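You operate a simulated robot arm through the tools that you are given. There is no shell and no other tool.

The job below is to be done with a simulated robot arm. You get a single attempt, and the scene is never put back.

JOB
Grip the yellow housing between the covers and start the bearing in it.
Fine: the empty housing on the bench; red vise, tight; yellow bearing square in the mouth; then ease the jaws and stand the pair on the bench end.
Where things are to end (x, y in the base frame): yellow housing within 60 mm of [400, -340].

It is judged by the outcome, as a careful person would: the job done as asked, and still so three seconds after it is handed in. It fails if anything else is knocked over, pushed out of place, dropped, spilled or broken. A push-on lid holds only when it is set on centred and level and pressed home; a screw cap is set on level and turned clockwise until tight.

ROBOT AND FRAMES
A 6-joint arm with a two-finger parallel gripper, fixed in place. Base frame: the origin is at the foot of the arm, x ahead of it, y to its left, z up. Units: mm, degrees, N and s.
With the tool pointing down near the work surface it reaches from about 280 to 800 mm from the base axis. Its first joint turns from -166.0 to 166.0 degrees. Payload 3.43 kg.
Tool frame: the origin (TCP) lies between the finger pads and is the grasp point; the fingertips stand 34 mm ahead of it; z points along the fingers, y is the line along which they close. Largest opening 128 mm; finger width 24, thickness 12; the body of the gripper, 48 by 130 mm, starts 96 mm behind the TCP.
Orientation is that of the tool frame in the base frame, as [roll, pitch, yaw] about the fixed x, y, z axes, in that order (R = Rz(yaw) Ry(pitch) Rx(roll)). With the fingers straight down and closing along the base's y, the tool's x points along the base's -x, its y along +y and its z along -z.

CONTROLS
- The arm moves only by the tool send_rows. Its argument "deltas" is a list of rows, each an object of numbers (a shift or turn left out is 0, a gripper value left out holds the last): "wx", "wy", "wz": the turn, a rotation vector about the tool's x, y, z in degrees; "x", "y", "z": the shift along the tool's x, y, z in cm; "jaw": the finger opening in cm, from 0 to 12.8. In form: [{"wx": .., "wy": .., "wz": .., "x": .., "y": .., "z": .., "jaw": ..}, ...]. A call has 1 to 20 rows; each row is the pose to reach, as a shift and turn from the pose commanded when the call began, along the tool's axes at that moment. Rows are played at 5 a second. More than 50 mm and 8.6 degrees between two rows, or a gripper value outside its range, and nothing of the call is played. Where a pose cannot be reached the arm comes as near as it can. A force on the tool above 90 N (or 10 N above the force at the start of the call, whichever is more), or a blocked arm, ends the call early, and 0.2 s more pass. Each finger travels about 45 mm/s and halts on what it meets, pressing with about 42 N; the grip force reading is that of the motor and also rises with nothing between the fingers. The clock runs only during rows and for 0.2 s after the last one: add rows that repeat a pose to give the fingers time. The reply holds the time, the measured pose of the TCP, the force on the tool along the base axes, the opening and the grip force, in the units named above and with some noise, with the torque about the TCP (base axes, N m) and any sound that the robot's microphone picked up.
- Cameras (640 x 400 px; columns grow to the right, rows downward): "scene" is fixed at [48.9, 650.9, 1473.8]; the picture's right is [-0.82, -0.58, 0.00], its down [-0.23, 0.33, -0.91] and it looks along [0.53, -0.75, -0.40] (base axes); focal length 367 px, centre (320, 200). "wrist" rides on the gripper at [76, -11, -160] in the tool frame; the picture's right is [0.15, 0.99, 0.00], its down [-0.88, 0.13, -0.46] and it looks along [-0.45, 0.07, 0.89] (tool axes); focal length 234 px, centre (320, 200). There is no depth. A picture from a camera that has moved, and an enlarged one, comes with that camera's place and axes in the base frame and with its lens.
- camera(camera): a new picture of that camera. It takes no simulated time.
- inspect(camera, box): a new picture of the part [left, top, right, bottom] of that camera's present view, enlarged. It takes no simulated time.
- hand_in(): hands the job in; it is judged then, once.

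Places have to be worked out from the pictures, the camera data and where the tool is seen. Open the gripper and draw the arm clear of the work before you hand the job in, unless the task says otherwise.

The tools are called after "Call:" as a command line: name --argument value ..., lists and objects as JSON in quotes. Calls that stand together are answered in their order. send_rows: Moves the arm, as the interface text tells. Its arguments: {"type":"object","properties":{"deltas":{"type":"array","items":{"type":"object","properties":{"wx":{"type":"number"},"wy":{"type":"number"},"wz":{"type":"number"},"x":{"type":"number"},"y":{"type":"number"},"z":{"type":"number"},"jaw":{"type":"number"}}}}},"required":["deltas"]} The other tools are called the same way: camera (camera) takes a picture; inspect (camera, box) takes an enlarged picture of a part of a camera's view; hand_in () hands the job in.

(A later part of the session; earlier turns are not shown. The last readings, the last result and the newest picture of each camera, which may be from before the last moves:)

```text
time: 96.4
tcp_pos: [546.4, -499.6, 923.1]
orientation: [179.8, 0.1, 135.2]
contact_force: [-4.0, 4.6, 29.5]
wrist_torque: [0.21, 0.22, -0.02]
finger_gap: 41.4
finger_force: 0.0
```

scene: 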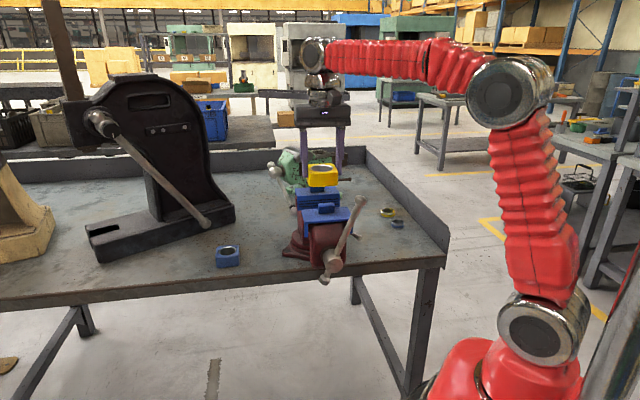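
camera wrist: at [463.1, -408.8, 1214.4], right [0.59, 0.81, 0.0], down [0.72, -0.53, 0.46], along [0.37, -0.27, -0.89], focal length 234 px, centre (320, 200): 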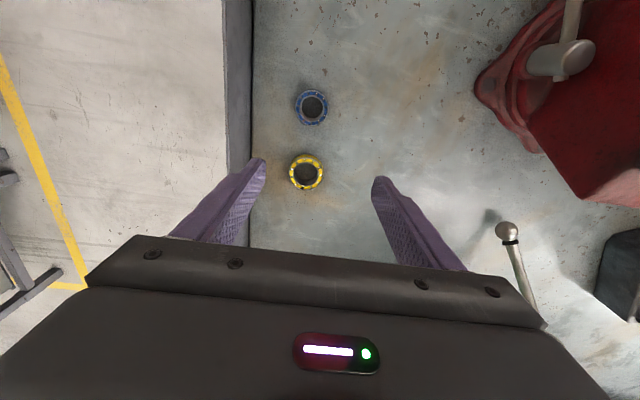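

The ring top is at about z≈891 (touch force 8–30 N), so the bench is nearer z≈873. I lift, reopen, go down so the fingertips overlap the ring by about 9 mm, and grip.

Call:
send_rows --deltas '[{"z": -0.8}, {"z": -0.8, "jaw": 5.5}, {"z": -0.8, "jaw": 6.5}, {"z": -0.8, "jaw": 7.2}, {"z": -0.8, "jaw": 7.2}, {"z": -0.2, "jaw": 7.2}, {"z": 0.35, "jaw": 7.2}, {"z": 0.35, "jaw": 7.2}]'

Call:
inspect --camera "wrist" --box '[250, 90, 390, 250]'

Call:
inspect --camera "scene" --box '[360, 180, 420, 230]'

```text
time: 98.2
tcp_pos: [545.3, -498.5, 918.7]
orientation: [179.9, 0.0, 135.3]
contact_force: [0.6, 0.7, 0.4]
wrist_torque: [-0.01, -0.03, 0.0]
finger_gap: 71.7
finger_force: 0.0
```

```text
2.50 times, centred on (320, 170) of wrist
camera zoom: at [483.7, -454.6, 1077.2], right [0.59, 0.81, 0.0], down [0.72, -0.53, 0.46], along [0.37, -0.27, -0.89], focal length 585 px, centre (320, 275)
```

zoom: 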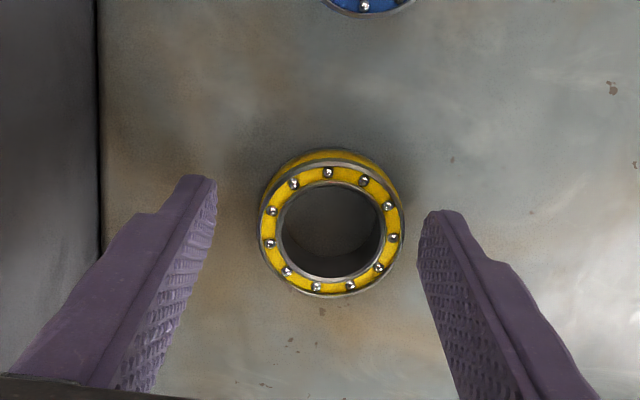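

```text
8.00 times, centred on (390, 205) of scene
camera zoom: at [48.9, 650.9, 1473.8], right [-0.82, -0.58, 0.0], down [-0.23, 0.33, -0.91], along [0.53, -0.75, -0.4], focal length 2933 px, centre (-240, 160)
```

zoom: 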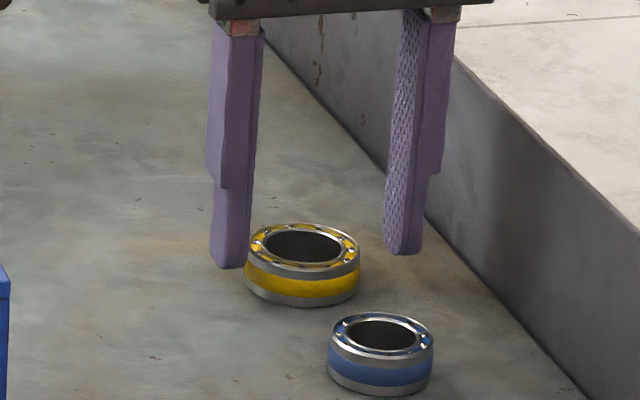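

The bearing sits about 3 mm to the +e side of the fingers' midline; I correct that, lower 2 mm more and close on it.

Call:
send_rows --deltas '[{"y": 0.28, "x": 0.08}, {"y": 0.28, "x": 0.08, "z": 0.2}, {"y": 0.28, "x": 0.08, "z": 0.2, "jaw": 6.4}, {"y": 0.28, "x": 0.08, "z": 0.2, "jaw": 5.8}, {"y": 0.28, "x": 0.08, "z": 0.2, "jaw": 5.2}, {"y": 0.28, "x": 0.08, "z": 0.2, "jaw": 4.6}, {"y": 0.28, "x": 0.08, "z": 0.2, "jaw": 4.2}, {"y": 0.28, "x": 0.08, "z": 0.2, "jaw": 4.2}, {"y": 0.28, "x": 0.08, "z": 0.2, "jaw": 4.2}]'

Call:
inspect --camera "wrist" --box '[250, 90, 390, 250]'

Call:
inspect --camera "scene" --box '[360, 180, 420, 230]'

```text
time: 100.2
tcp_pos: [547.6, -497.2, 916.0]
orientation: [180.0, 0.1, 135.3]
contact_force: [1.2, 0.5, 1.5]
wrist_torque: [-0.05, -0.02, 0.01]
finger_gap: 51.0
finger_force: 41.9
```

```text
2.50 times, centred on (320, 170) of wrist
camera zoom: at [485.5, -451.9, 1075.1], right [0.59, 0.81, 0.0], down [0.72, -0.53, 0.46], along [0.37, -0.27, -0.89], focal length 585 px, centre (320, 275)
```

zoom: 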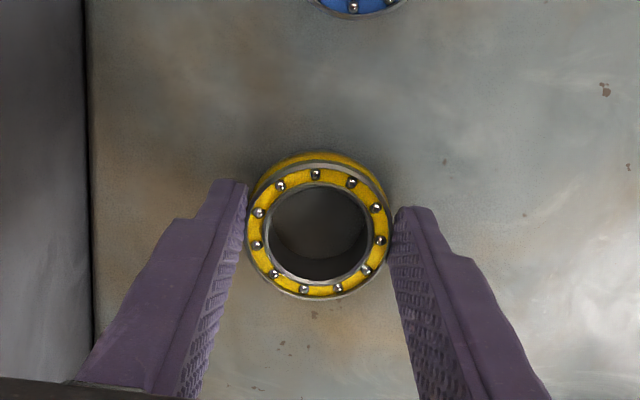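

```text
8.00 times, centred on (390, 205) of scene
camera zoom: at [48.9, 650.9, 1473.8], right [-0.82, -0.58, 0.0], down [-0.23, 0.33, -0.91], along [0.53, -0.75, -0.4], focal length 2933 px, centre (-240, 160)
```

zoom: 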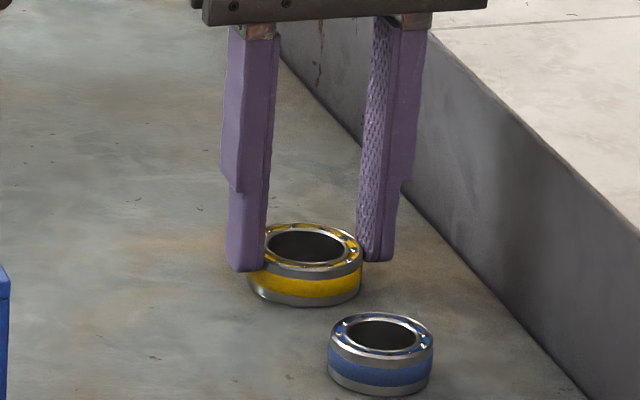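

Gripped at 51.0 mm with 42 N. I lift it 40 mm and check that it hangs level.

Call:
send_rows --deltas '[{"z": -1}, {"z": -2}, {"z": -4}, {"z": -4}]'

Call:
inspect --camera "wrist" --box '[250, 90, 390, 250]'

Call:
inspect --camera "scene" --box '[360, 170, 420, 220]'

```text
time: 101.2
tcp_pos: [549.9, -494.9, 955.5]
orientation: [179.9, 0.0, 135.2]
contact_force: [0.7, -0.1, -2.0]
wrist_torque: [0.05, 0.02, 0.02]
finger_gap: 51.2
finger_force: 41.7
```

```text
2.50 times, centred on (320, 170) of wrist
camera zoom: at [486.9, -450.8, 1115.7], right [0.59, 0.81, 0.0], down [0.72, -0.53, 0.46], along [0.37, -0.27, -0.89], focal length 585 px, centre (320, 275)
```

zoom: 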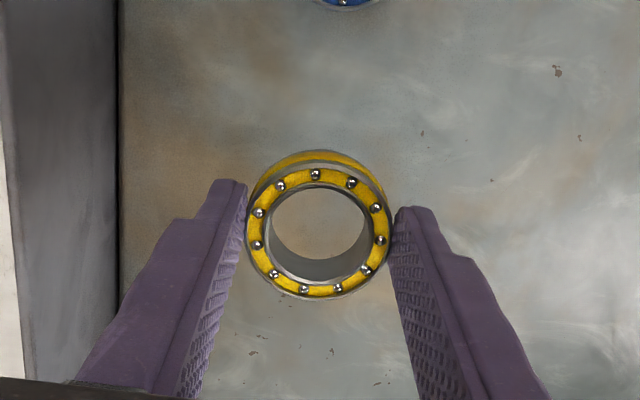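

```text
8.00 times, centred on (390, 195) of scene
camera zoom: at [48.9, 650.9, 1473.8], right [-0.82, -0.58, 0.0], down [-0.23, 0.33, -0.91], along [0.53, -0.75, -0.4], focal length 2933 px, centre (-240, 240)
```

zoom: 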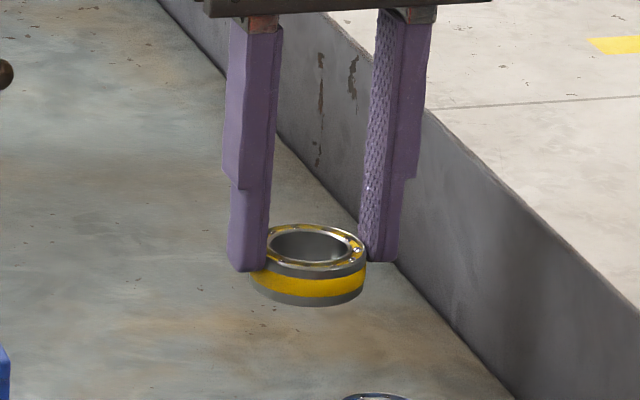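

The bearing hangs level in the fingers. I carry it up and over to hover above the clamped housing.

Call:
send_rows --deltas '[{"x": 0, "y": 0, "z": -4.5}, {"x": 1.0, "y": 0, "z": -9.0}, {"x": 4.0, "y": 2.5, "z": -11.5}, {"x": 7.0, "y": 5.7, "z": -13.5}, {"x": 10.1, "y": 8.9, "z": -15.5}, {"x": 13.2, "y": 12.1, "z": -17.5}, {"x": 16.3, "y": 15.3, "z": -19.5}, {"x": 19.4, "y": 18.5, "z": -21.5}, {"x": 22.7, "y": 21.9, "z": -22.5}, {"x": 26.0, "y": 25.3, "z": -23.0}, {"x": 29.0, "y": 28.7, "z": -23.2}, {"x": 29.55, "y": 30.15, "z": -23.2}, {"x": 29.55, "y": 30.15, "z": -23.2}]'

Call:
camera --camera "wrist"

Call:
inspect --camera "scene" --box '[270, 130, 390, 240]'

```text
time: 104.0
tcp_pos: [549.8, -73.4, 1188.6]
orientation: [179.9, 0.0, 135.2]
contact_force: [0.3, -0.2, -2.5]
wrist_torque: [0.0, -0.02, 0.02]
finger_gap: 50.8
finger_force: 41.6
```

```text
taken
camera wrist: at [488.0, -29.0, 1347.8], right [0.59, 0.81, 0.0], down [0.72, -0.53, 0.46], along [0.37, -0.27, -0.89], focal length 234 px, centre (320, 200)
```

wrist: 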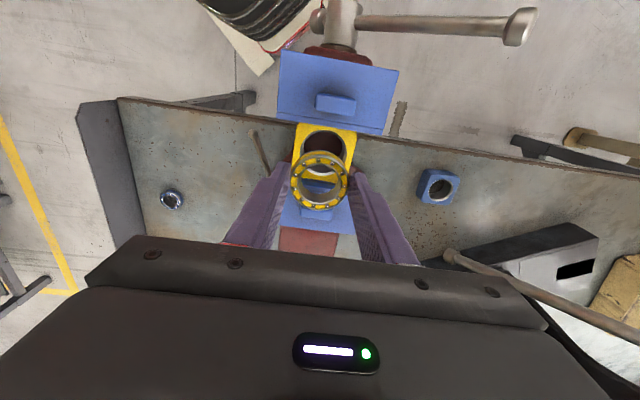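

```text
3.64 times, centred on (330, 185) of scene
camera zoom: at [48.9, 650.9, 1473.8], right [-0.82, -0.58, 0.0], down [-0.23, 0.33, -0.91], along [0.53, -0.75, -0.4], focal length 1333 px, centre (284, 254)
```

zoom: 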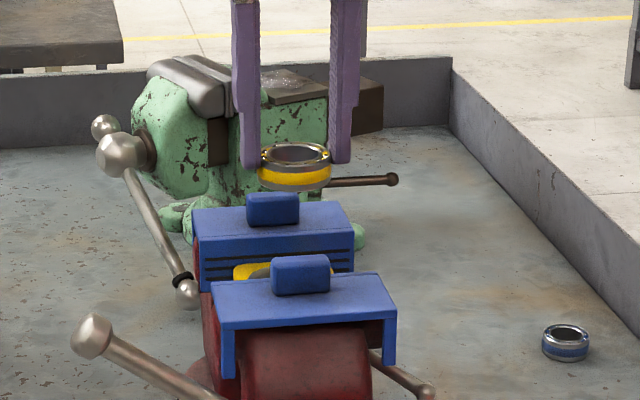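

Hovering above the vise. I zoom in to compare the bearing and bore positions.

Call:
inspect --camera "wrist" --box '[270, 100, 370, 230]'

```text
3.08 times, centred on (320, 165) of wrist
camera zoom: at [488.0, -29.0, 1347.8], right [0.59, 0.81, 0.0], down [0.72, -0.53, 0.46], along [0.37, -0.27, -0.89], focal length 720 px, centre (320, 308)
```

zoom: 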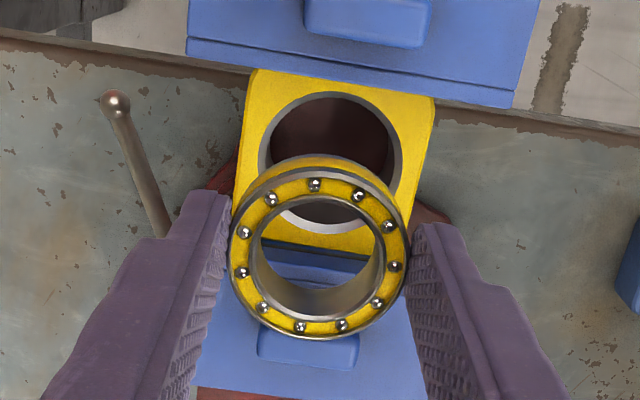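

By the same camera model the bore is at about (340.6, 443.8) and the bearing about (0.9, 1.0) off the TCP, so I shift (+2.8, +2.1) and lower to z≈1128 for a closer comparison.

Call:
send_rows --deltas '[{"x": -0.21, "y": 0.28, "z": 2}, {"x": -0.21, "y": 0.28, "z": 4}, {"x": -0.21, "y": 0.28, "z": 6.05}, {"x": -0.21, "y": 0.28, "z": 6.05}]'

Call:
inspect --camera "wrist" --box '[270, 100, 370, 230]'

Call:
inspect --camera "scene" --box '[290, 150, 360, 220]'

```text
time: 105.0
tcp_pos: [553.2, -75.1, 1128.2]
orientation: [179.9, 0.0, 135.2]
contact_force: [0.1, 0.2, -1.7]
wrist_torque: [0.02, 0.0, -0.01]
finger_gap: 51.0
finger_force: 42.1
```

```text
3.08 times, centred on (320, 165) of wrist
camera zoom: at [492.1, -29.8, 1286.8], right [0.59, 0.81, 0.0], down [0.72, -0.53, 0.46], along [0.37, -0.27, -0.89], focal length 720 px, centre (320, 308)
```

zoom: 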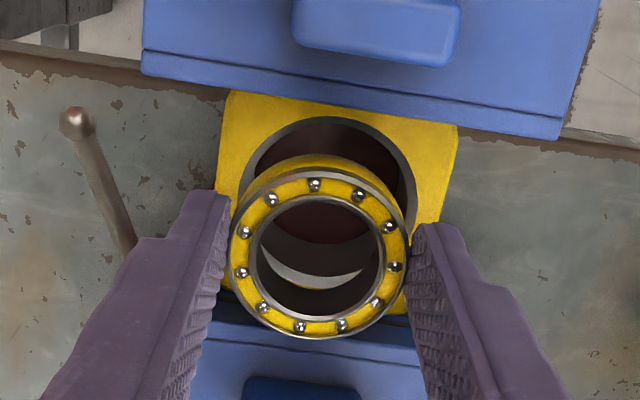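

```text
5.71 times, centred on (325, 185) of scene
camera zoom: at [48.9, 650.9, 1473.8], right [-0.82, -0.58, 0.0], down [-0.23, 0.33, -0.91], along [0.53, -0.75, -0.4], focal length 2095 px, centre (291, 286)
```

zoom: 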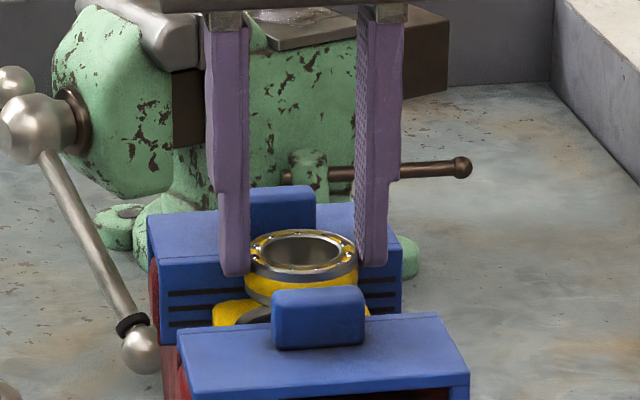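

I zoom further to measure the offset between the bore and the bearing ring more accurately.

Call:
inspect --camera "wrist" --box '[288, 115, 358, 185]'

Call:
inspect --camera "scene" --box '[310, 185, 345, 210]'

```text
5.71 times, centred on (323, 150) of wrist
camera zoom: at [492.1, -29.8, 1286.8], right [0.59, 0.81, 0.0], down [0.72, -0.53, 0.46], along [0.37, -0.27, -0.89], focal length 1338 px, centre (303, 486)
```

zoom: 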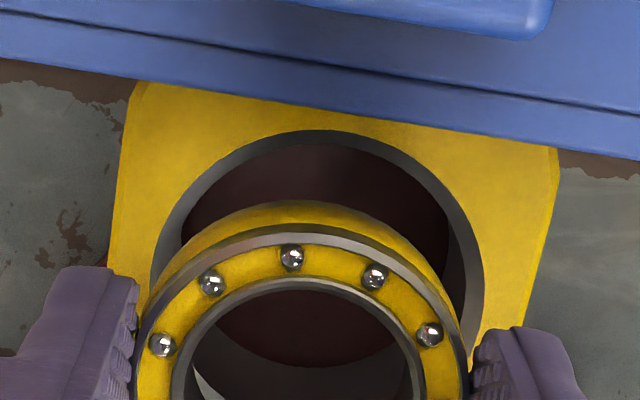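

```text
16.00 times, centred on (328, 198) of scene
camera zoom: at [48.9, 650.9, 1473.8], right [-0.82, -0.58, 0.0], down [-0.23, 0.33, -0.91], along [0.53, -0.75, -0.4], focal length 5865 px, centre (200, 240)
```

zoom: 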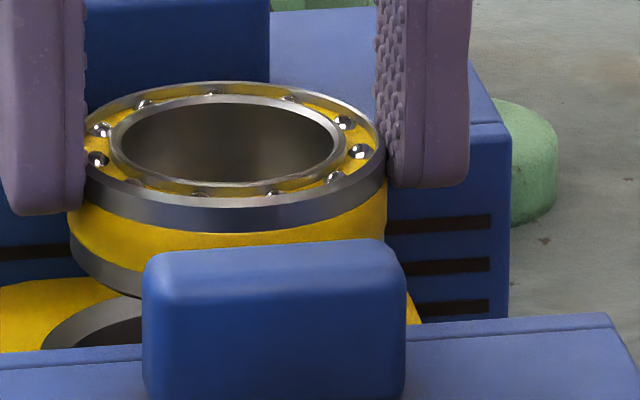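

I check the bearing's levelness with a tighter view.

Call:
inspect --camera "scene" --box '[314, 186, 340, 203]'

Call:
inspect --camera "wrist" --box '[295, 130, 345, 220]'

```text
16.00 times, centred on (327, 194) of scene
camera zoom: at [48.9, 650.9, 1473.8], right [-0.82, -0.58, 0.0], down [-0.23, 0.33, -0.91], along [0.53, -0.75, -0.4], focal length 5865 px, centre (208, 288)
```

zoom: 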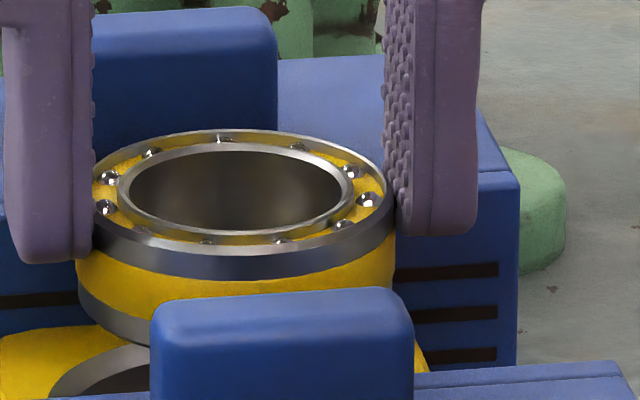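

```text
4.44 times, centred on (320, 175) of wrist
camera zoom: at [492.1, -29.8, 1286.8], right [0.59, 0.81, 0.0], down [0.72, -0.53, 0.46], along [0.37, -0.27, -0.89], focal length 1041 px, centre (320, 311)
```

zoom: 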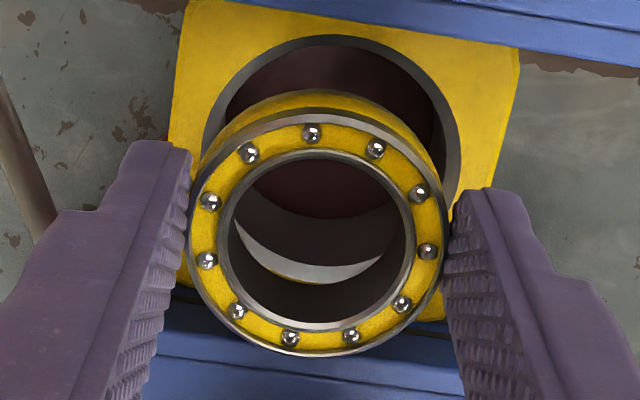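

Relative to the tool, the bore lies about +3.5 mm in x and +3.0 mm in y from the bearing. I apply that shift and lower to a few mm above the housing for another comparison.

Call:
send_rows --deltas '[{"x": 0.2, "y": 0.15, "z": 0}, {"x": 0.35, "y": 0.3, "z": 0.5}, {"x": 0.35, "y": 0.3, "z": 1.2}, {"x": 0.35, "y": 0.3, "z": 1.2}]'

Call:
inspect --camera "wrist" --box '[285, 120, 355, 220]'

Call:
inspect --camera "scene" --box '[305, 180, 350, 210]'

```text
time: 106.0
tcp_pos: [553.0, -69.1, 1117.0]
orientation: [180.0, 0.0, 135.2]
contact_force: [0.3, -0.4, -2.1]
wrist_torque: [0.01, 0.02, 0.01]
finger_gap: 51.1
finger_force: 41.8
```

```text
4.00 times, centred on (320, 170) of wrist
camera zoom: at [490.8, -25.1, 1275.5], right [0.59, 0.81, 0.0], down [0.72, -0.53, 0.46], along [0.37, -0.27, -0.89], focal length 937 px, centre (320, 320)
```

zoom: 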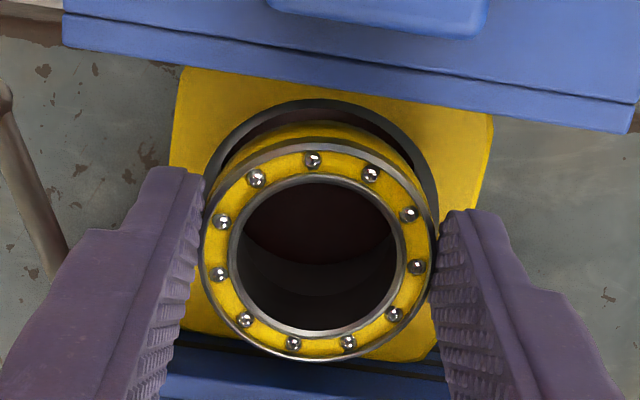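

```text
13.33 times, centred on (328, 195) of scene
camera zoom: at [48.9, 650.9, 1473.8], right [-0.82, -0.58, 0.0], down [-0.23, 0.33, -0.91], along [0.53, -0.75, -0.4], focal length 4888 px, centre (220, 267)
```

zoom: 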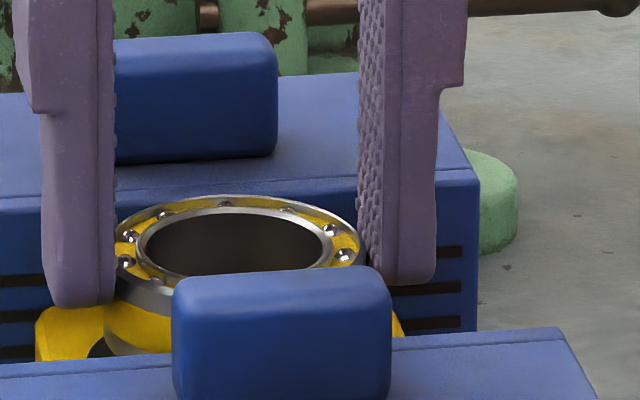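

Nearly concentric now; residual about 1 mm. I nudge +1 mm in e, +0.5 mm in n and lower 5 mm.

Call:
send_rows --deltas '[{"x": -0.05, "y": 0.1, "z": 0.2}, {"x": -0.05, "y": 0.1, "z": 0.5}, {"x": -0.05, "y": 0.1, "z": 0.5}]'

Call:
inspect --camera "wrist" --box '[290, 125, 350, 210]'

Call:
inspect --camera "scene" --box '[305, 180, 350, 210]'

```text
time: 106.8
tcp_pos: [554.6, -68.3, 1112.0]
orientation: [179.9, 0.0, 135.2]
contact_force: [0.4, 0.1, -2.1]
wrist_torque: [0.07, -0.05, -0.03]
finger_gap: 51.2
finger_force: 41.9
```

```text
4.71 times, centred on (320, 168) of wrist
camera zoom: at [492.3, -24.4, 1269.8], right [0.59, 0.81, 0.0], down [0.72, -0.53, 0.46], along [0.37, -0.27, -0.89], focal length 1102 px, centre (320, 353)
```

zoom: 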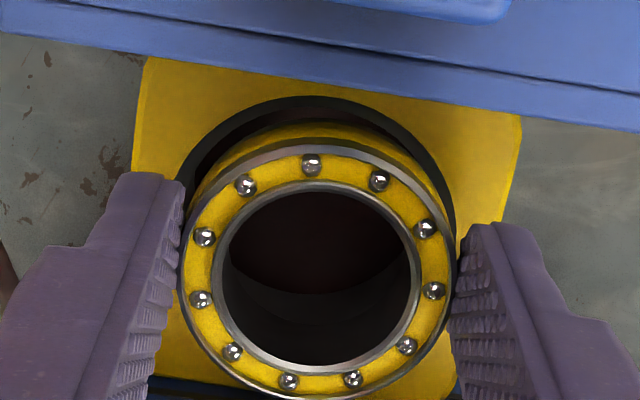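

```text
13.33 times, centred on (328, 195) of scene
camera zoom: at [48.9, 650.9, 1473.8], right [-0.82, -0.58, 0.0], down [-0.23, 0.33, -0.91], along [0.53, -0.75, -0.4], focal length 4888 px, centre (220, 267)
```

zoom: 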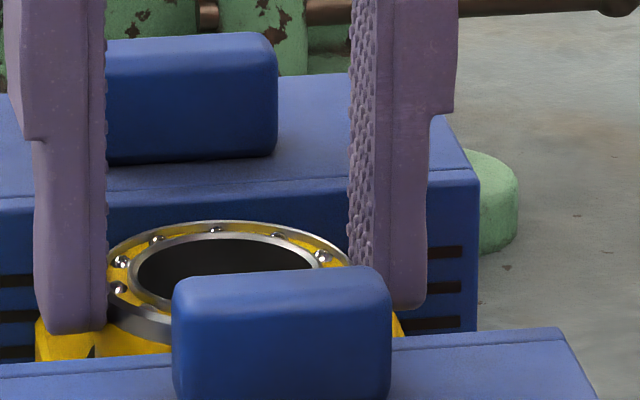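

The ring now looks concentric with the chamfer. I lower in 1.5 mm steps and watch the force as it enters.

Call:
send_rows --deltas '[{"x": -0.05, "z": 0.1}, {"x": -0.05, "z": 0.2}, {"x": -0.05, "z": 0.2}]'

Call:
send_rows --deltas '[{"z": 0.1}, {"z": 0.15}, {"z": 0.15}]'

Call:
send_rows --deltas '[{"z": 0.1}, {"z": 0.15}, {"z": 0.15}]'

```text
time: 107.6
tcp_pos: [555.3, -67.9, 1108.7]
orientation: [179.9, 0.0, 135.2]
contact_force: [-0.4, 0.0, -2.5]
wrist_torque: [0.02, -0.01, 0.04]
finger_gap: 51.3
finger_force: 41.8
```

```text
time: 108.4
tcp_pos: [555.6, -69.7, 1108.6]
orientation: [179.8, 0.1, 135.2]
contact_force: [1.5, 0.1, 16.6]
wrist_torque: [0.0, -0.07, 0.0]
finger_gap: 51.0
finger_force: 41.6
```

```text
time: 109.2
tcp_pos: [555.7, -69.0, 1107.2]
orientation: [179.8, 0.1, 135.1]
contact_force: [5.8, 6.3, 28.2]
wrist_torque: [0.07, -0.23, 0.04]
finger_gap: 51.0
finger_force: 41.8
```

Contact at TCP z≈1108 with a reaction of about +8.6 N toward +e, so the bore lies slightly further +e. I ease 1 mm up, shift +1 mm in e and press again.

Call:
send_rows --deltas '[{"z": -0.1}, {"y": 0.1, "z": -0.1}, {"y": 0.1, "z": 0}, {"y": 0.1, "z": 0}]'

```text
time: 110.2
tcp_pos: [553.9, -68.3, 1105.8]
orientation: [179.9, 0.2, 135.2]
contact_force: [0.9, -3.4, 26.9]
wrist_torque: [-0.2, -0.08, 0.02]
finger_gap: 50.8
finger_force: 42.3
```

It dropped about 1.5–2 mm at the same push, lateral force is now small. I look at the state.

Call:
inspect --camera "wrist" --box '[290, 125, 350, 210]'

Call:
inspect --camera "scene" --box '[305, 180, 350, 210]'

```text
4.71 times, centred on (320, 168) of wrist
camera zoom: at [492.5, -23.8, 1265.2], right [0.59, 0.81, 0.0], down [0.72, -0.53, 0.46], along [0.37, -0.27, -0.89], focal length 1102 px, centre (320, 353)
```

zoom: 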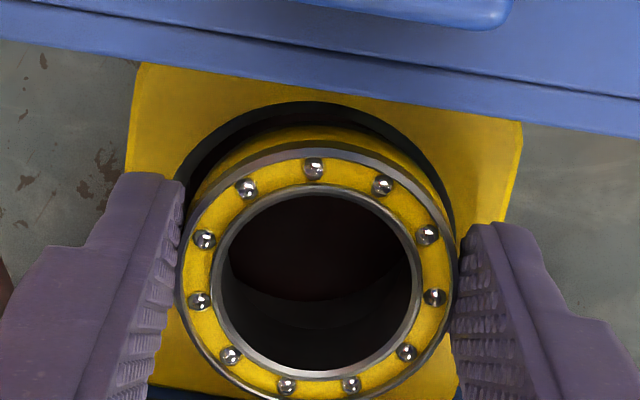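

```text
13.33 times, centred on (328, 195) of scene
camera zoom: at [48.9, 650.9, 1473.8], right [-0.82, -0.58, 0.0], down [-0.23, 0.33, -0.91], along [0.53, -0.75, -0.4], focal length 4888 px, centre (220, 267)
```

zoom: 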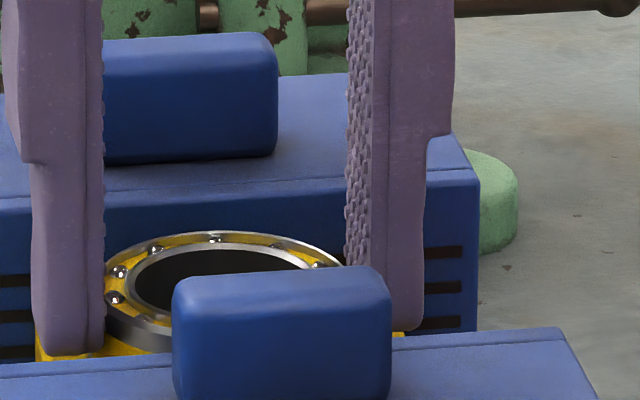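

The ring is sitting in the chamfer. I correct 0.4 mm toward +n and push down a bit further in small steps.

Call:
send_rows --deltas '[{"x": -0.04, "z": 0}, {"x": -0.04, "z": 0.1}, {"x": -0.04, "z": 0.2}, {"x": -0.04, "z": 0.2}]'

```text
time: 111.2
tcp_pos: [555.4, -68.0, 1104.8]
orientation: [179.9, -0.1, 135.2]
contact_force: [-4.2, -3.8, 27.0]
wrist_torque: [-0.18, 0.01, 0.05]
finger_gap: 51.0
finger_force: 41.7
```

Force holds at 27 N while it advances; the lateral reaction is now about -5.7 N in e, so I shift back 0.4 mm and continue down.

Call:
send_rows --deltas '[{"y": -0.04, "z": 0}, {"y": -0.04, "z": 0.1}, {"y": -0.04, "z": 0.2}, {"y": -0.04, "z": 0.2}]'

Call:
inspect --camera "wrist" --box '[290, 125, 350, 210]'

```text
time: 112.2
tcp_pos: [555.6, -69.6, 1102.0]
orientation: [179.8, 0.1, 135.2]
contact_force: [2.6, 4.8, 27.6]
wrist_torque: [0.04, -0.17, 0.11]
finger_gap: 50.9
finger_force: 42.2
```

```text
4.71 times, centred on (320, 168) of wrist
camera zoom: at [492.4, -24.1, 1260.9], right [0.59, 0.81, 0.0], down [0.72, -0.53, 0.46], along [0.37, -0.27, -0.89], focal length 1102 px, centre (320, 353)
```

zoom: 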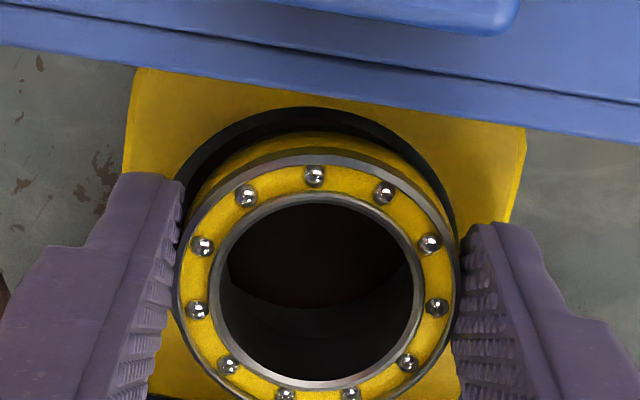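

The ring appears to have slid up within the fingers (friction limit about 27 N) rather than going in, so it is sitting in the chamfer. I open the fingers carefully and look before pressing from above.

Call:
send_rows --deltas '[{"jaw": 5.3}, {"jaw": 5.7}, {"jaw": 6.2}, {"jaw": 6.2}]'

Call:
inspect --camera "wrist" --box '[285, 120, 355, 220]'

Call:
inspect --camera "scene" --box '[305, 180, 350, 210]'

```text
time: 113.2
tcp_pos: [555.9, -69.1, 1101.7]
orientation: [179.9, 0.0, 135.2]
contact_force: [0.3, 0.5, -0.1]
wrist_torque: [-0.01, 0.01, 0.01]
finger_gap: 62.2
finger_force: 0.1
```

```text
4.00 times, centred on (320, 170) of wrist
camera zoom: at [492.8, -24.5, 1260.3], right [0.59, 0.81, 0.0], down [0.72, -0.53, 0.46], along [0.37, -0.27, -0.89], focal length 937 px, centre (320, 320)
```

zoom: 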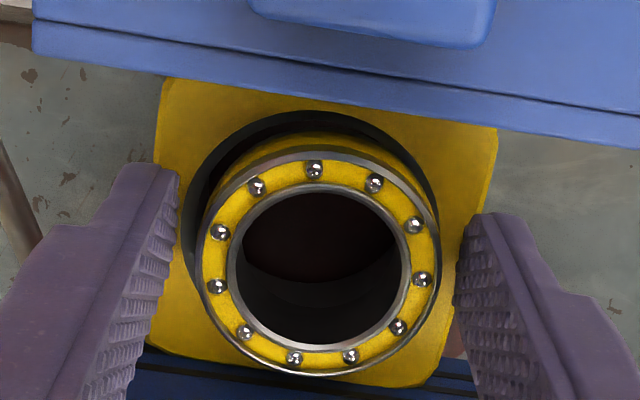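

```text
13.33 times, centred on (328, 195) of scene
camera zoom: at [48.9, 650.9, 1473.8], right [-0.82, -0.58, 0.0], down [-0.23, 0.33, -0.91], along [0.53, -0.75, -0.4], focal length 4888 px, centre (220, 267)
```

zoom: 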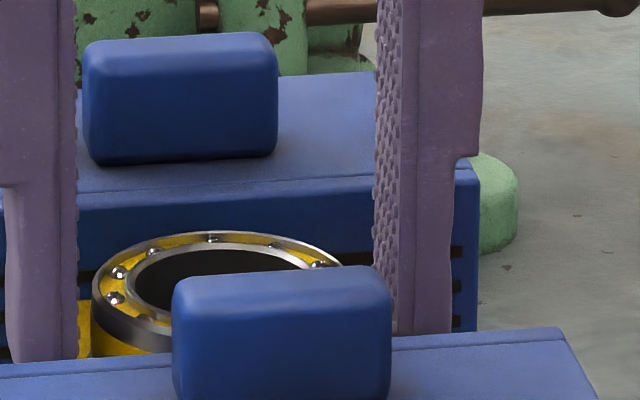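

By the image the ring sits about 2.4 mm too far +e (and ~0.8 mm short in n) relative to the bore. I raise the fingers, regrip its upper half, lift it slightly and shift.

Call:
send_rows --deltas '[{"z": -0.8}, {"z": -0.8, "jaw": 5.6}, {"z": -0.8, "jaw": 5.0}, {"z": -0.8, "jaw": 4.4}, {"z": -0.8, "jaw": 4.2}, {"z": -0.8, "jaw": 4.2}, {"z": -1.2, "jaw": 4.2}, {"z": -1.2, "x": -0.06, "y": -0.18, "jaw": 4.2}, {"z": -1.2, "x": -0.06, "y": -0.18, "jaw": 4.2}]'

Call:
inspect --camera "wrist" --box '[285, 120, 355, 220]'

Call:
inspect --camera "scene" --box '[305, 180, 350, 210]'

```text
time: 115.2
tcp_pos: [554.2, -71.9, 1115.3]
orientation: [179.9, 0.0, 135.2]
contact_force: [-1.2, -0.1, -1.5]
wrist_torque: [0.0, 0.03, -0.02]
finger_gap: 51.1
finger_force: 41.7
```

```text
4.00 times, centred on (320, 170) of wrist
camera zoom: at [491.9, -26.3, 1273.2], right [0.59, 0.81, 0.0], down [0.72, -0.53, 0.46], along [0.37, -0.27, -0.89], focal length 937 px, centre (320, 320)
```

zoom: 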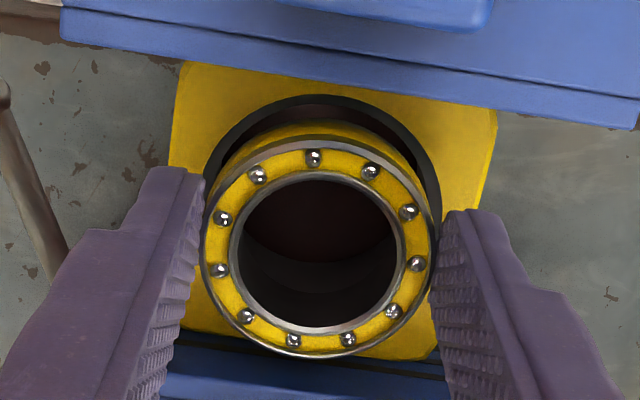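

```text
13.33 times, centred on (328, 195) of scene
camera zoom: at [48.9, 650.9, 1473.8], right [-0.82, -0.58, 0.0], down [-0.23, 0.33, -0.91], along [0.53, -0.75, -0.4], focal length 4888 px, centre (220, 267)
```

zoom: 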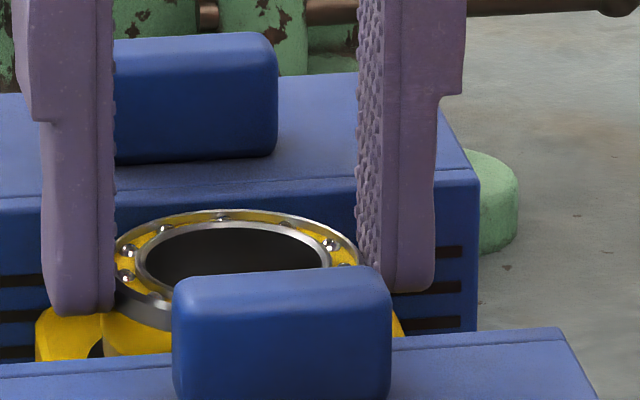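

I zoom harder on the left and right sides of the mouth to measure the concentricity better.

Call:
inspect --camera "wrist" --box '[284, 138, 324, 163]'

Call:
inspect --camera "wrist" --box '[318, 138, 358, 163]'

```text
16.00 times, centred on (304, 150) of wrist
camera zoom: at [491.9, -26.3, 1273.2], right [0.59, 0.81, 0.0], down [0.72, -0.53, 0.46], along [0.37, -0.27, -0.89], focal length 3747 px, centre (576, 992)
```

zoom: 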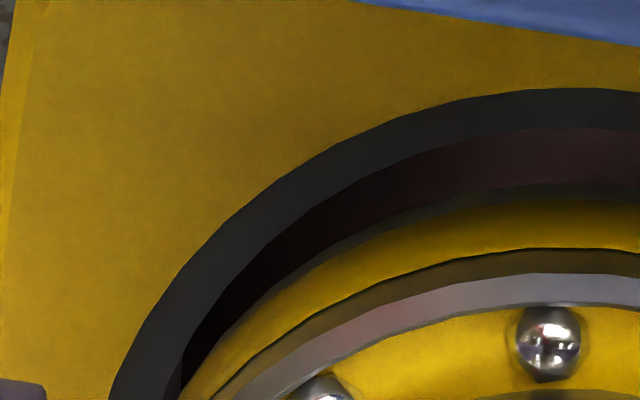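

```text
16.00 times, centred on (338, 150) of wrist
camera zoom: at [491.9, -26.3, 1273.2], right [0.59, 0.81, 0.0], down [0.72, -0.53, 0.46], along [0.37, -0.27, -0.89], focal length 3747 px, centre (32, 992)
```

zoom: 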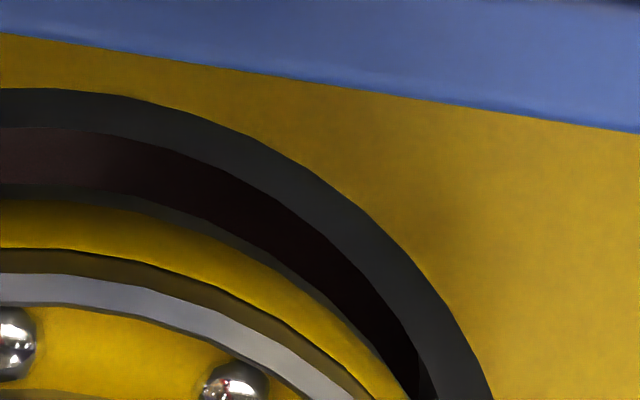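

The high-zoom measurement shows the ring concentric with the chamfer to within about half a millimetre in e and about 1 mm in n. I lower it again in small steps.

Call:
send_rows --deltas '[{"z": 0.2}, {"z": 0.4}, {"z": 0.4}]'

Call:
send_rows --deltas '[{"z": 0.1}, {"z": 0.2}, {"z": 0.2}]'

Call:
send_rows --deltas '[{"z": 0.1}, {"z": 0.15}, {"z": 0.15}]'

```text
time: 116.0
tcp_pos: [554.9, -71.0, 1110.6]
orientation: [180.0, 0.1, 135.2]
contact_force: [0.2, -0.7, -0.5]
wrist_torque: [-0.03, -0.01, -0.06]
finger_gap: 51.0
finger_force: 41.8
```

```text
time: 116.8
tcp_pos: [554.9, -70.8, 1110.6]
orientation: [179.8, 0.1, 135.2]
contact_force: [-1.4, -1.1, 21.9]
wrist_torque: [-0.11, -0.03, -0.01]
finger_gap: 51.1
finger_force: 42.4
```

```text
time: 117.6
tcp_pos: [553.7, -71.2, 1109.3]
orientation: [179.7, 0.1, 135.2]
contact_force: [3.1, -5.8, 26.8]
wrist_torque: [-0.23, -0.22, 0.03]
finger_gap: 51.3
finger_force: 41.7
```

Pressed with about 27 N; the lateral reaction of about +6 N in n suggests nudging +n by half a millimetre.

Call:
send_rows --deltas '[{"z": -0.1}, {"x": -0.06, "z": -0.1}, {"x": -0.06, "z": 0.02}, {"x": -0.06, "z": 0.02}]'

Call:
inspect --camera "wrist" --box '[285, 120, 355, 220]'

```text
time: 118.6
tcp_pos: [554.9, -70.9, 1107.1]
orientation: [179.9, 0.0, 135.2]
contact_force: [5.7, -4.9, 27.1]
wrist_torque: [-0.23, -0.28, 0.08]
finger_gap: 51.0
finger_force: 42.1
```

```text
4.00 times, centred on (320, 170) of wrist
camera zoom: at [492.0, -26.0, 1265.8], right [0.59, 0.81, 0.0], down [0.72, -0.53, 0.46], along [0.37, -0.27, -0.89], focal length 937 px, centre (320, 320)
```

zoom: 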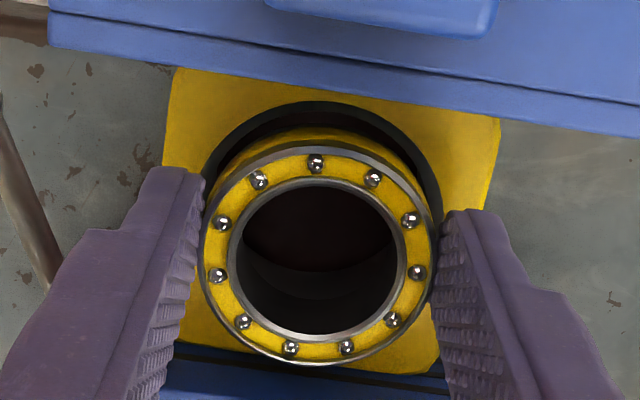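

The reaction is still about +7.5 N in n, so I shift another 1 mm toward +n with the load relieved and press again.

Call:
send_rows --deltas '[{"z": -0.25}, {"x": -0.1, "z": -0.25}, {"x": -0.1, "z": -0.1}, {"x": -0.1, "z": 0.0}, {"x": -0.1, "z": 0.0}]'

Call:
inspect --camera "wrist" --box '[285, 120, 355, 220]'

Call:
inspect --camera "scene" --box '[305, 180, 350, 210]'

```text
time: 119.8
tcp_pos: [554.9, -71.0, 1106.7]
orientation: [179.8, 0.0, 135.1]
contact_force: [-6.2, 5.9, 21.4]
wrist_torque: [0.13, 0.12, 0.08]
finger_gap: 51.0
finger_force: 42.1
```

```text
4.00 times, centred on (320, 170) of wrist
camera zoom: at [492.1, -26.2, 1265.9], right [0.59, 0.81, 0.0], down [0.72, -0.53, 0.46], along [0.37, -0.27, -0.89], focal length 937 px, centre (320, 320)
```

zoom: 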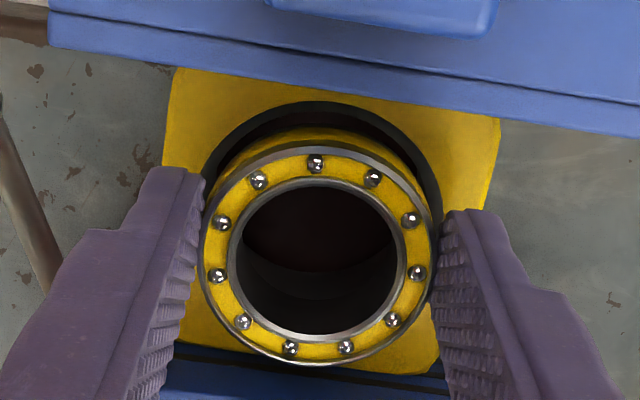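

```text
13.33 times, centred on (328, 195) of scene
camera zoom: at [48.9, 650.9, 1473.8], right [-0.82, -0.58, 0.0], down [-0.23, 0.33, -0.91], along [0.53, -0.75, -0.4], focal length 4888 px, centre (220, 267)
```

zoom: 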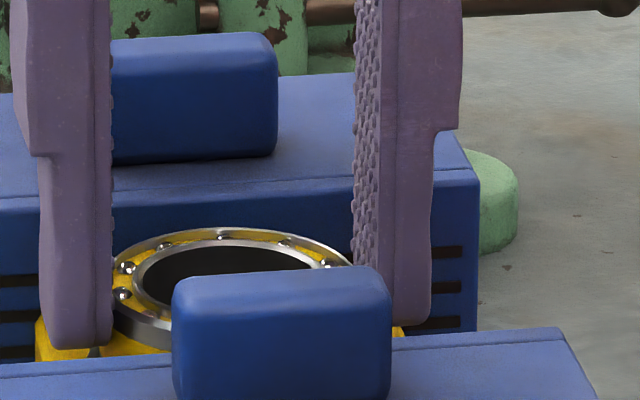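

The reaction flipped to about -8.6 N, so the ring is captured in the mouth and the neutral point is about 0.5 mm back. I return 0.5 mm, then open the fingers so it can settle.

Call:
send_rows --deltas '[{"x": 0.05}, {"x": 0.05, "z": 0.1}, {"x": 0.05, "z": 0.1}]'

Call:
send_rows --deltas '[{"jaw": 5.3}, {"jaw": 5.8}, {"jaw": 6.4}, {"jaw": 6.4}]'

Call:
inspect --camera "wrist" --box '[285, 120, 355, 220]'

Call:
inspect --camera "scene" --box '[305, 180, 350, 210]'

```text
time: 120.6
tcp_pos: [555.7, -70.3, 1104.3]
orientation: [179.8, 0.0, 135.1]
contact_force: [-2.9, 4.7, 27.7]
wrist_torque: [0.09, 0.03, 0.1]
finger_gap: 50.9
finger_force: 42.0
```

```text
time: 121.6
tcp_pos: [555.7, -71.5, 1105.4]
orientation: [179.9, 0.0, 135.2]
contact_force: [-0.1, -0.6, 0.5]
wrist_torque: [0.01, -0.01, 0.02]
finger_gap: 63.8
finger_force: 0.2
```

```text
4.00 times, centred on (320, 170) of wrist
camera zoom: at [492.9, -26.4, 1263.6], right [0.59, 0.81, 0.0], down [0.72, -0.53, 0.46], along [0.37, -0.27, -0.89], focal length 937 px, centre (320, 320)
```

zoom: 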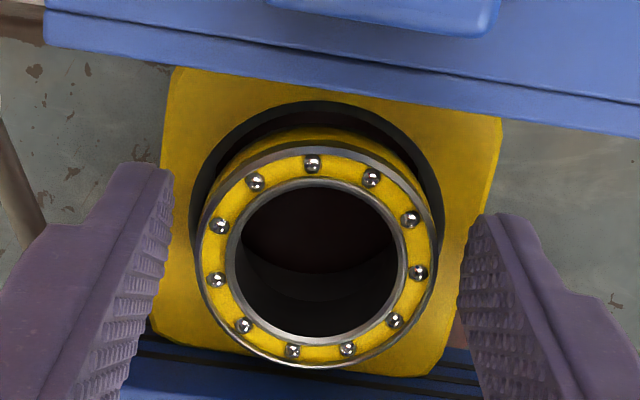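

```text
13.33 times, centred on (328, 195) of scene
camera zoom: at [48.9, 650.9, 1473.8], right [-0.82, -0.58, 0.0], down [-0.23, 0.33, -0.91], along [0.53, -0.75, -0.4], focal length 4888 px, centre (220, 267)
```

zoom: 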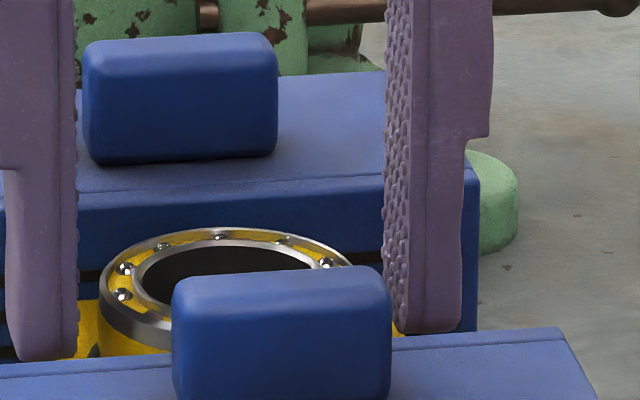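

The ring rests in the mouth, concentric to within about 1 mm. I raise the fingers, set them to a 40 mm gap so both tips sit on the ring's face, and prepare to press from above.

Call:
send_rows --deltas '[{"z": -1.5}, {"z": -3.0}, {"z": -3.0, "jaw": 5.5}, {"z": -3.0, "jaw": 4.6}, {"z": -3.0, "jaw": 4.0}, {"z": -3.0, "jaw": 4.0}, {"z": -3.0, "jaw": 4.0}]'

Call:
inspect --camera "wrist" --box '[275, 110, 365, 230]'

Call:
inspect --camera "scene" --box '[305, 175, 350, 210]'

```text
time: 123.2
tcp_pos: [555.5, -70.6, 1135.5]
orientation: [179.9, 0.0, 135.1]
contact_force: [0.8, 0.3, -0.2]
wrist_torque: [-0.01, -0.01, -0.02]
finger_gap: 40.0
finger_force: 0.2
```

```text
3.33 times, centred on (320, 170) of wrist
camera zoom: at [492.9, -27.1, 1293.5], right [0.59, 0.81, 0.0], down [0.72, -0.53, 0.46], along [0.37, -0.27, -0.89], focal length 781 px, centre (320, 300)
```

zoom: 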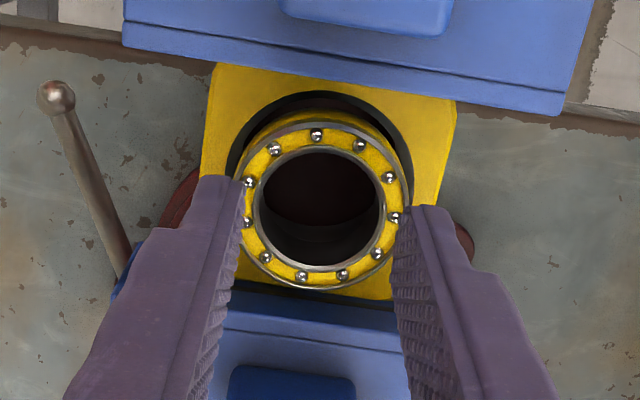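

```text
11.43 times, centred on (328, 192) of scene
camera zoom: at [48.9, 650.9, 1473.8], right [-0.82, -0.58, 0.0], down [-0.23, 0.33, -0.91], along [0.53, -0.75, -0.4], focal length 4190 px, centre (234, 286)
```

zoom: 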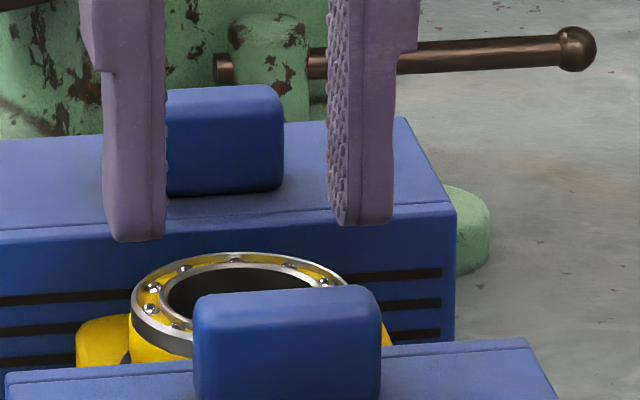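

I zoom closely to see whether the ring sits level and centred.

Call:
inspect --camera "wrist" --box '[298, 130, 342, 172]'

Call:
inspect --camera "scene" --box '[312, 188, 344, 204]'

```text
9.52 times, centred on (320, 151) of wrist
camera zoom: at [492.9, -27.1, 1293.5], right [0.59, 0.81, 0.0], down [0.72, -0.53, 0.46], along [0.37, -0.27, -0.89], focal length 2230 px, centre (320, 667)
```

zoom: 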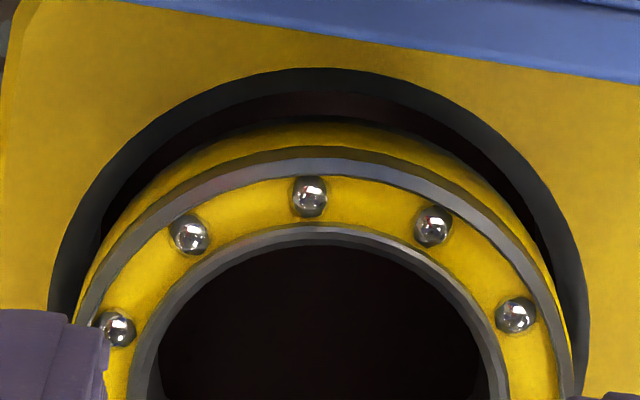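

```text
16.00 times, centred on (328, 196) of scene
camera zoom: at [48.9, 650.9, 1473.8], right [-0.82, -0.58, 0.0], down [-0.23, 0.33, -0.91], along [0.53, -0.75, -0.4], focal length 5865 px, centre (192, 264)
```

zoom: 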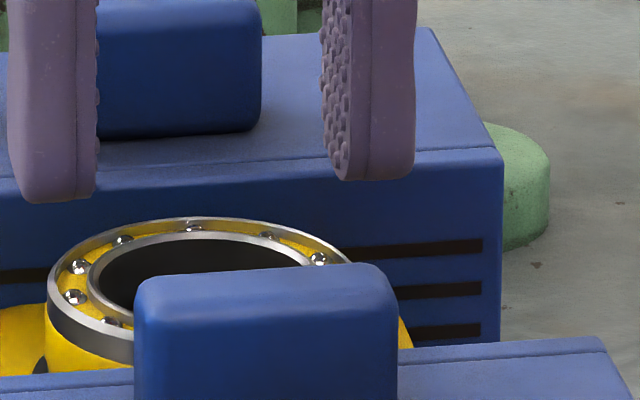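

Concentricity looks good. I check the levelness once more with a very tight scene view, also including the ring's visible left edge.

Call:
inspect --camera "scene" --box '[312, 190, 334, 204]'

```text
16.00 times, centred on (323, 197) of scene
camera zoom: at [48.9, 650.9, 1473.8], right [-0.82, -0.58, 0.0], down [-0.23, 0.33, -0.91], along [0.53, -0.75, -0.4], focal length 5865 px, centre (272, 248)
```

zoom: 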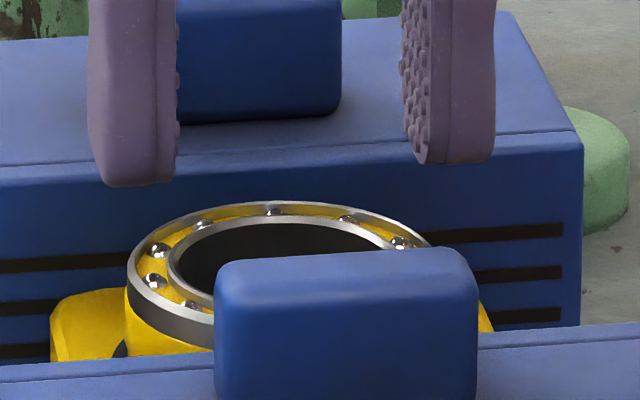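

The ring looks level within a degree or two, with its top at about z≈1087. I lower the two fingertips onto it and press gradually.

Call:
send_rows --deltas '[{"z": 0.6}, {"z": 1.1}, {"z": 1.1}]'

Call:
send_rows --deltas '[{"z": 0.15}, {"z": 0.3}, {"z": 0.3}]'

Call:
send_rows --deltas '[{"z": 0.1}, {"z": 0.2}, {"z": 0.2}]'

```text
time: 124.0
tcp_pos: [554.5, -72.2, 1124.7]
orientation: [179.9, 0.1, 135.2]
contact_force: [-0.2, 0.0, -0.2]
wrist_torque: [0.03, -0.02, 0.01]
finger_gap: 39.9
finger_force: 0.0
```

```text
time: 124.8
tcp_pos: [555.1, -72.1, 1122.5]
orientation: [179.9, -0.1, 135.1]
contact_force: [-0.4, 0.1, -0.4]
wrist_torque: [0.01, -0.02, 0.04]
finger_gap: 39.9
finger_force: 0.2
```

```text
time: 125.6
tcp_pos: [555.4, -71.8, 1119.4]
orientation: [179.8, 0.0, 135.2]
contact_force: [0.0, -0.6, -0.1]
wrist_torque: [0.0, 0.0, 0.04]
finger_gap: 39.9
finger_force: 0.1
```

No contact yet at tip z≈1085. I continue down.

Call:
send_rows --deltas '[{"z": 0.1}, {"z": 0.2}, {"z": 0.2}]'

Call:
send_rows --deltas '[{"z": 0.1}, {"z": 0.15}, {"z": 0.15}]'

Call:
send_rows --deltas '[{"z": 0.1}, {"z": 0.15}, {"z": 0.15}]'

```text
time: 126.4
tcp_pos: [555.5, -70.7, 1116.3]
orientation: [180.0, 0.1, 135.2]
contact_force: [-0.5, 0.9, -0.5]
wrist_torque: [0.0, -0.01, 0.05]
finger_gap: 39.9
finger_force: 0.2
```

```text
time: 127.2
tcp_pos: [555.2, -71.2, 1117.3]
orientation: [179.9, 0.1, 135.3]
contact_force: [-3.8, 0.1, 11.8]
wrist_torque: [-0.05, 0.16, 0.0]
finger_gap: 39.8
finger_force: 0.1
```

```text
time: 128.0
tcp_pos: [554.7, -72.5, 1117.8]
orientation: [179.8, 0.2, 135.1]
contact_force: [-3.0, 0.4, 31.1]
wrist_torque: [-0.08, 0.02, 0.0]
finger_gap: 39.8
finger_force: 0.0
```

Contact at ring top z≈1083, now 31 N. I press harder in steps and watch for it to go in.

Call:
send_rows --deltas '[{"z": 0.1}, {"z": 0.2}, {"z": 0.2}]'

Call:
inspect --camera "scene" --box '[312, 190, 334, 204]'

```text
time: 128.8
tcp_pos: [555.1, -71.5, 1115.3]
orientation: [179.7, 0.3, 135.3]
contact_force: [-2.6, 2.8, 50.9]
wrist_torque: [0.0, -0.09, 0.0]
finger_gap: 40.1
finger_force: 0.0
```

```text
16.00 times, centred on (323, 197) of scene
camera zoom: at [48.9, 650.9, 1473.8], right [-0.82, -0.58, 0.0], down [-0.23, 0.33, -0.91], along [0.53, -0.75, -0.4], focal length 5865 px, centre (272, 248)
```

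zoom: 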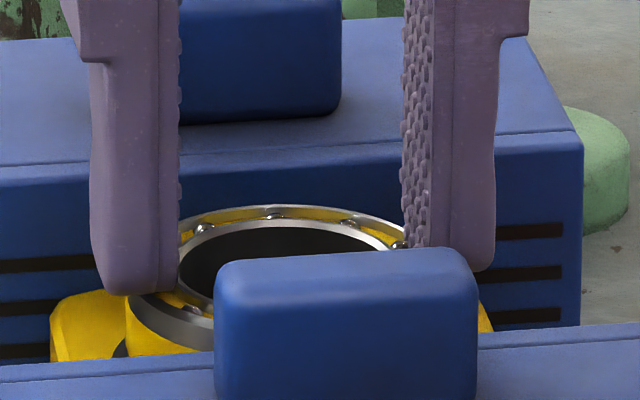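

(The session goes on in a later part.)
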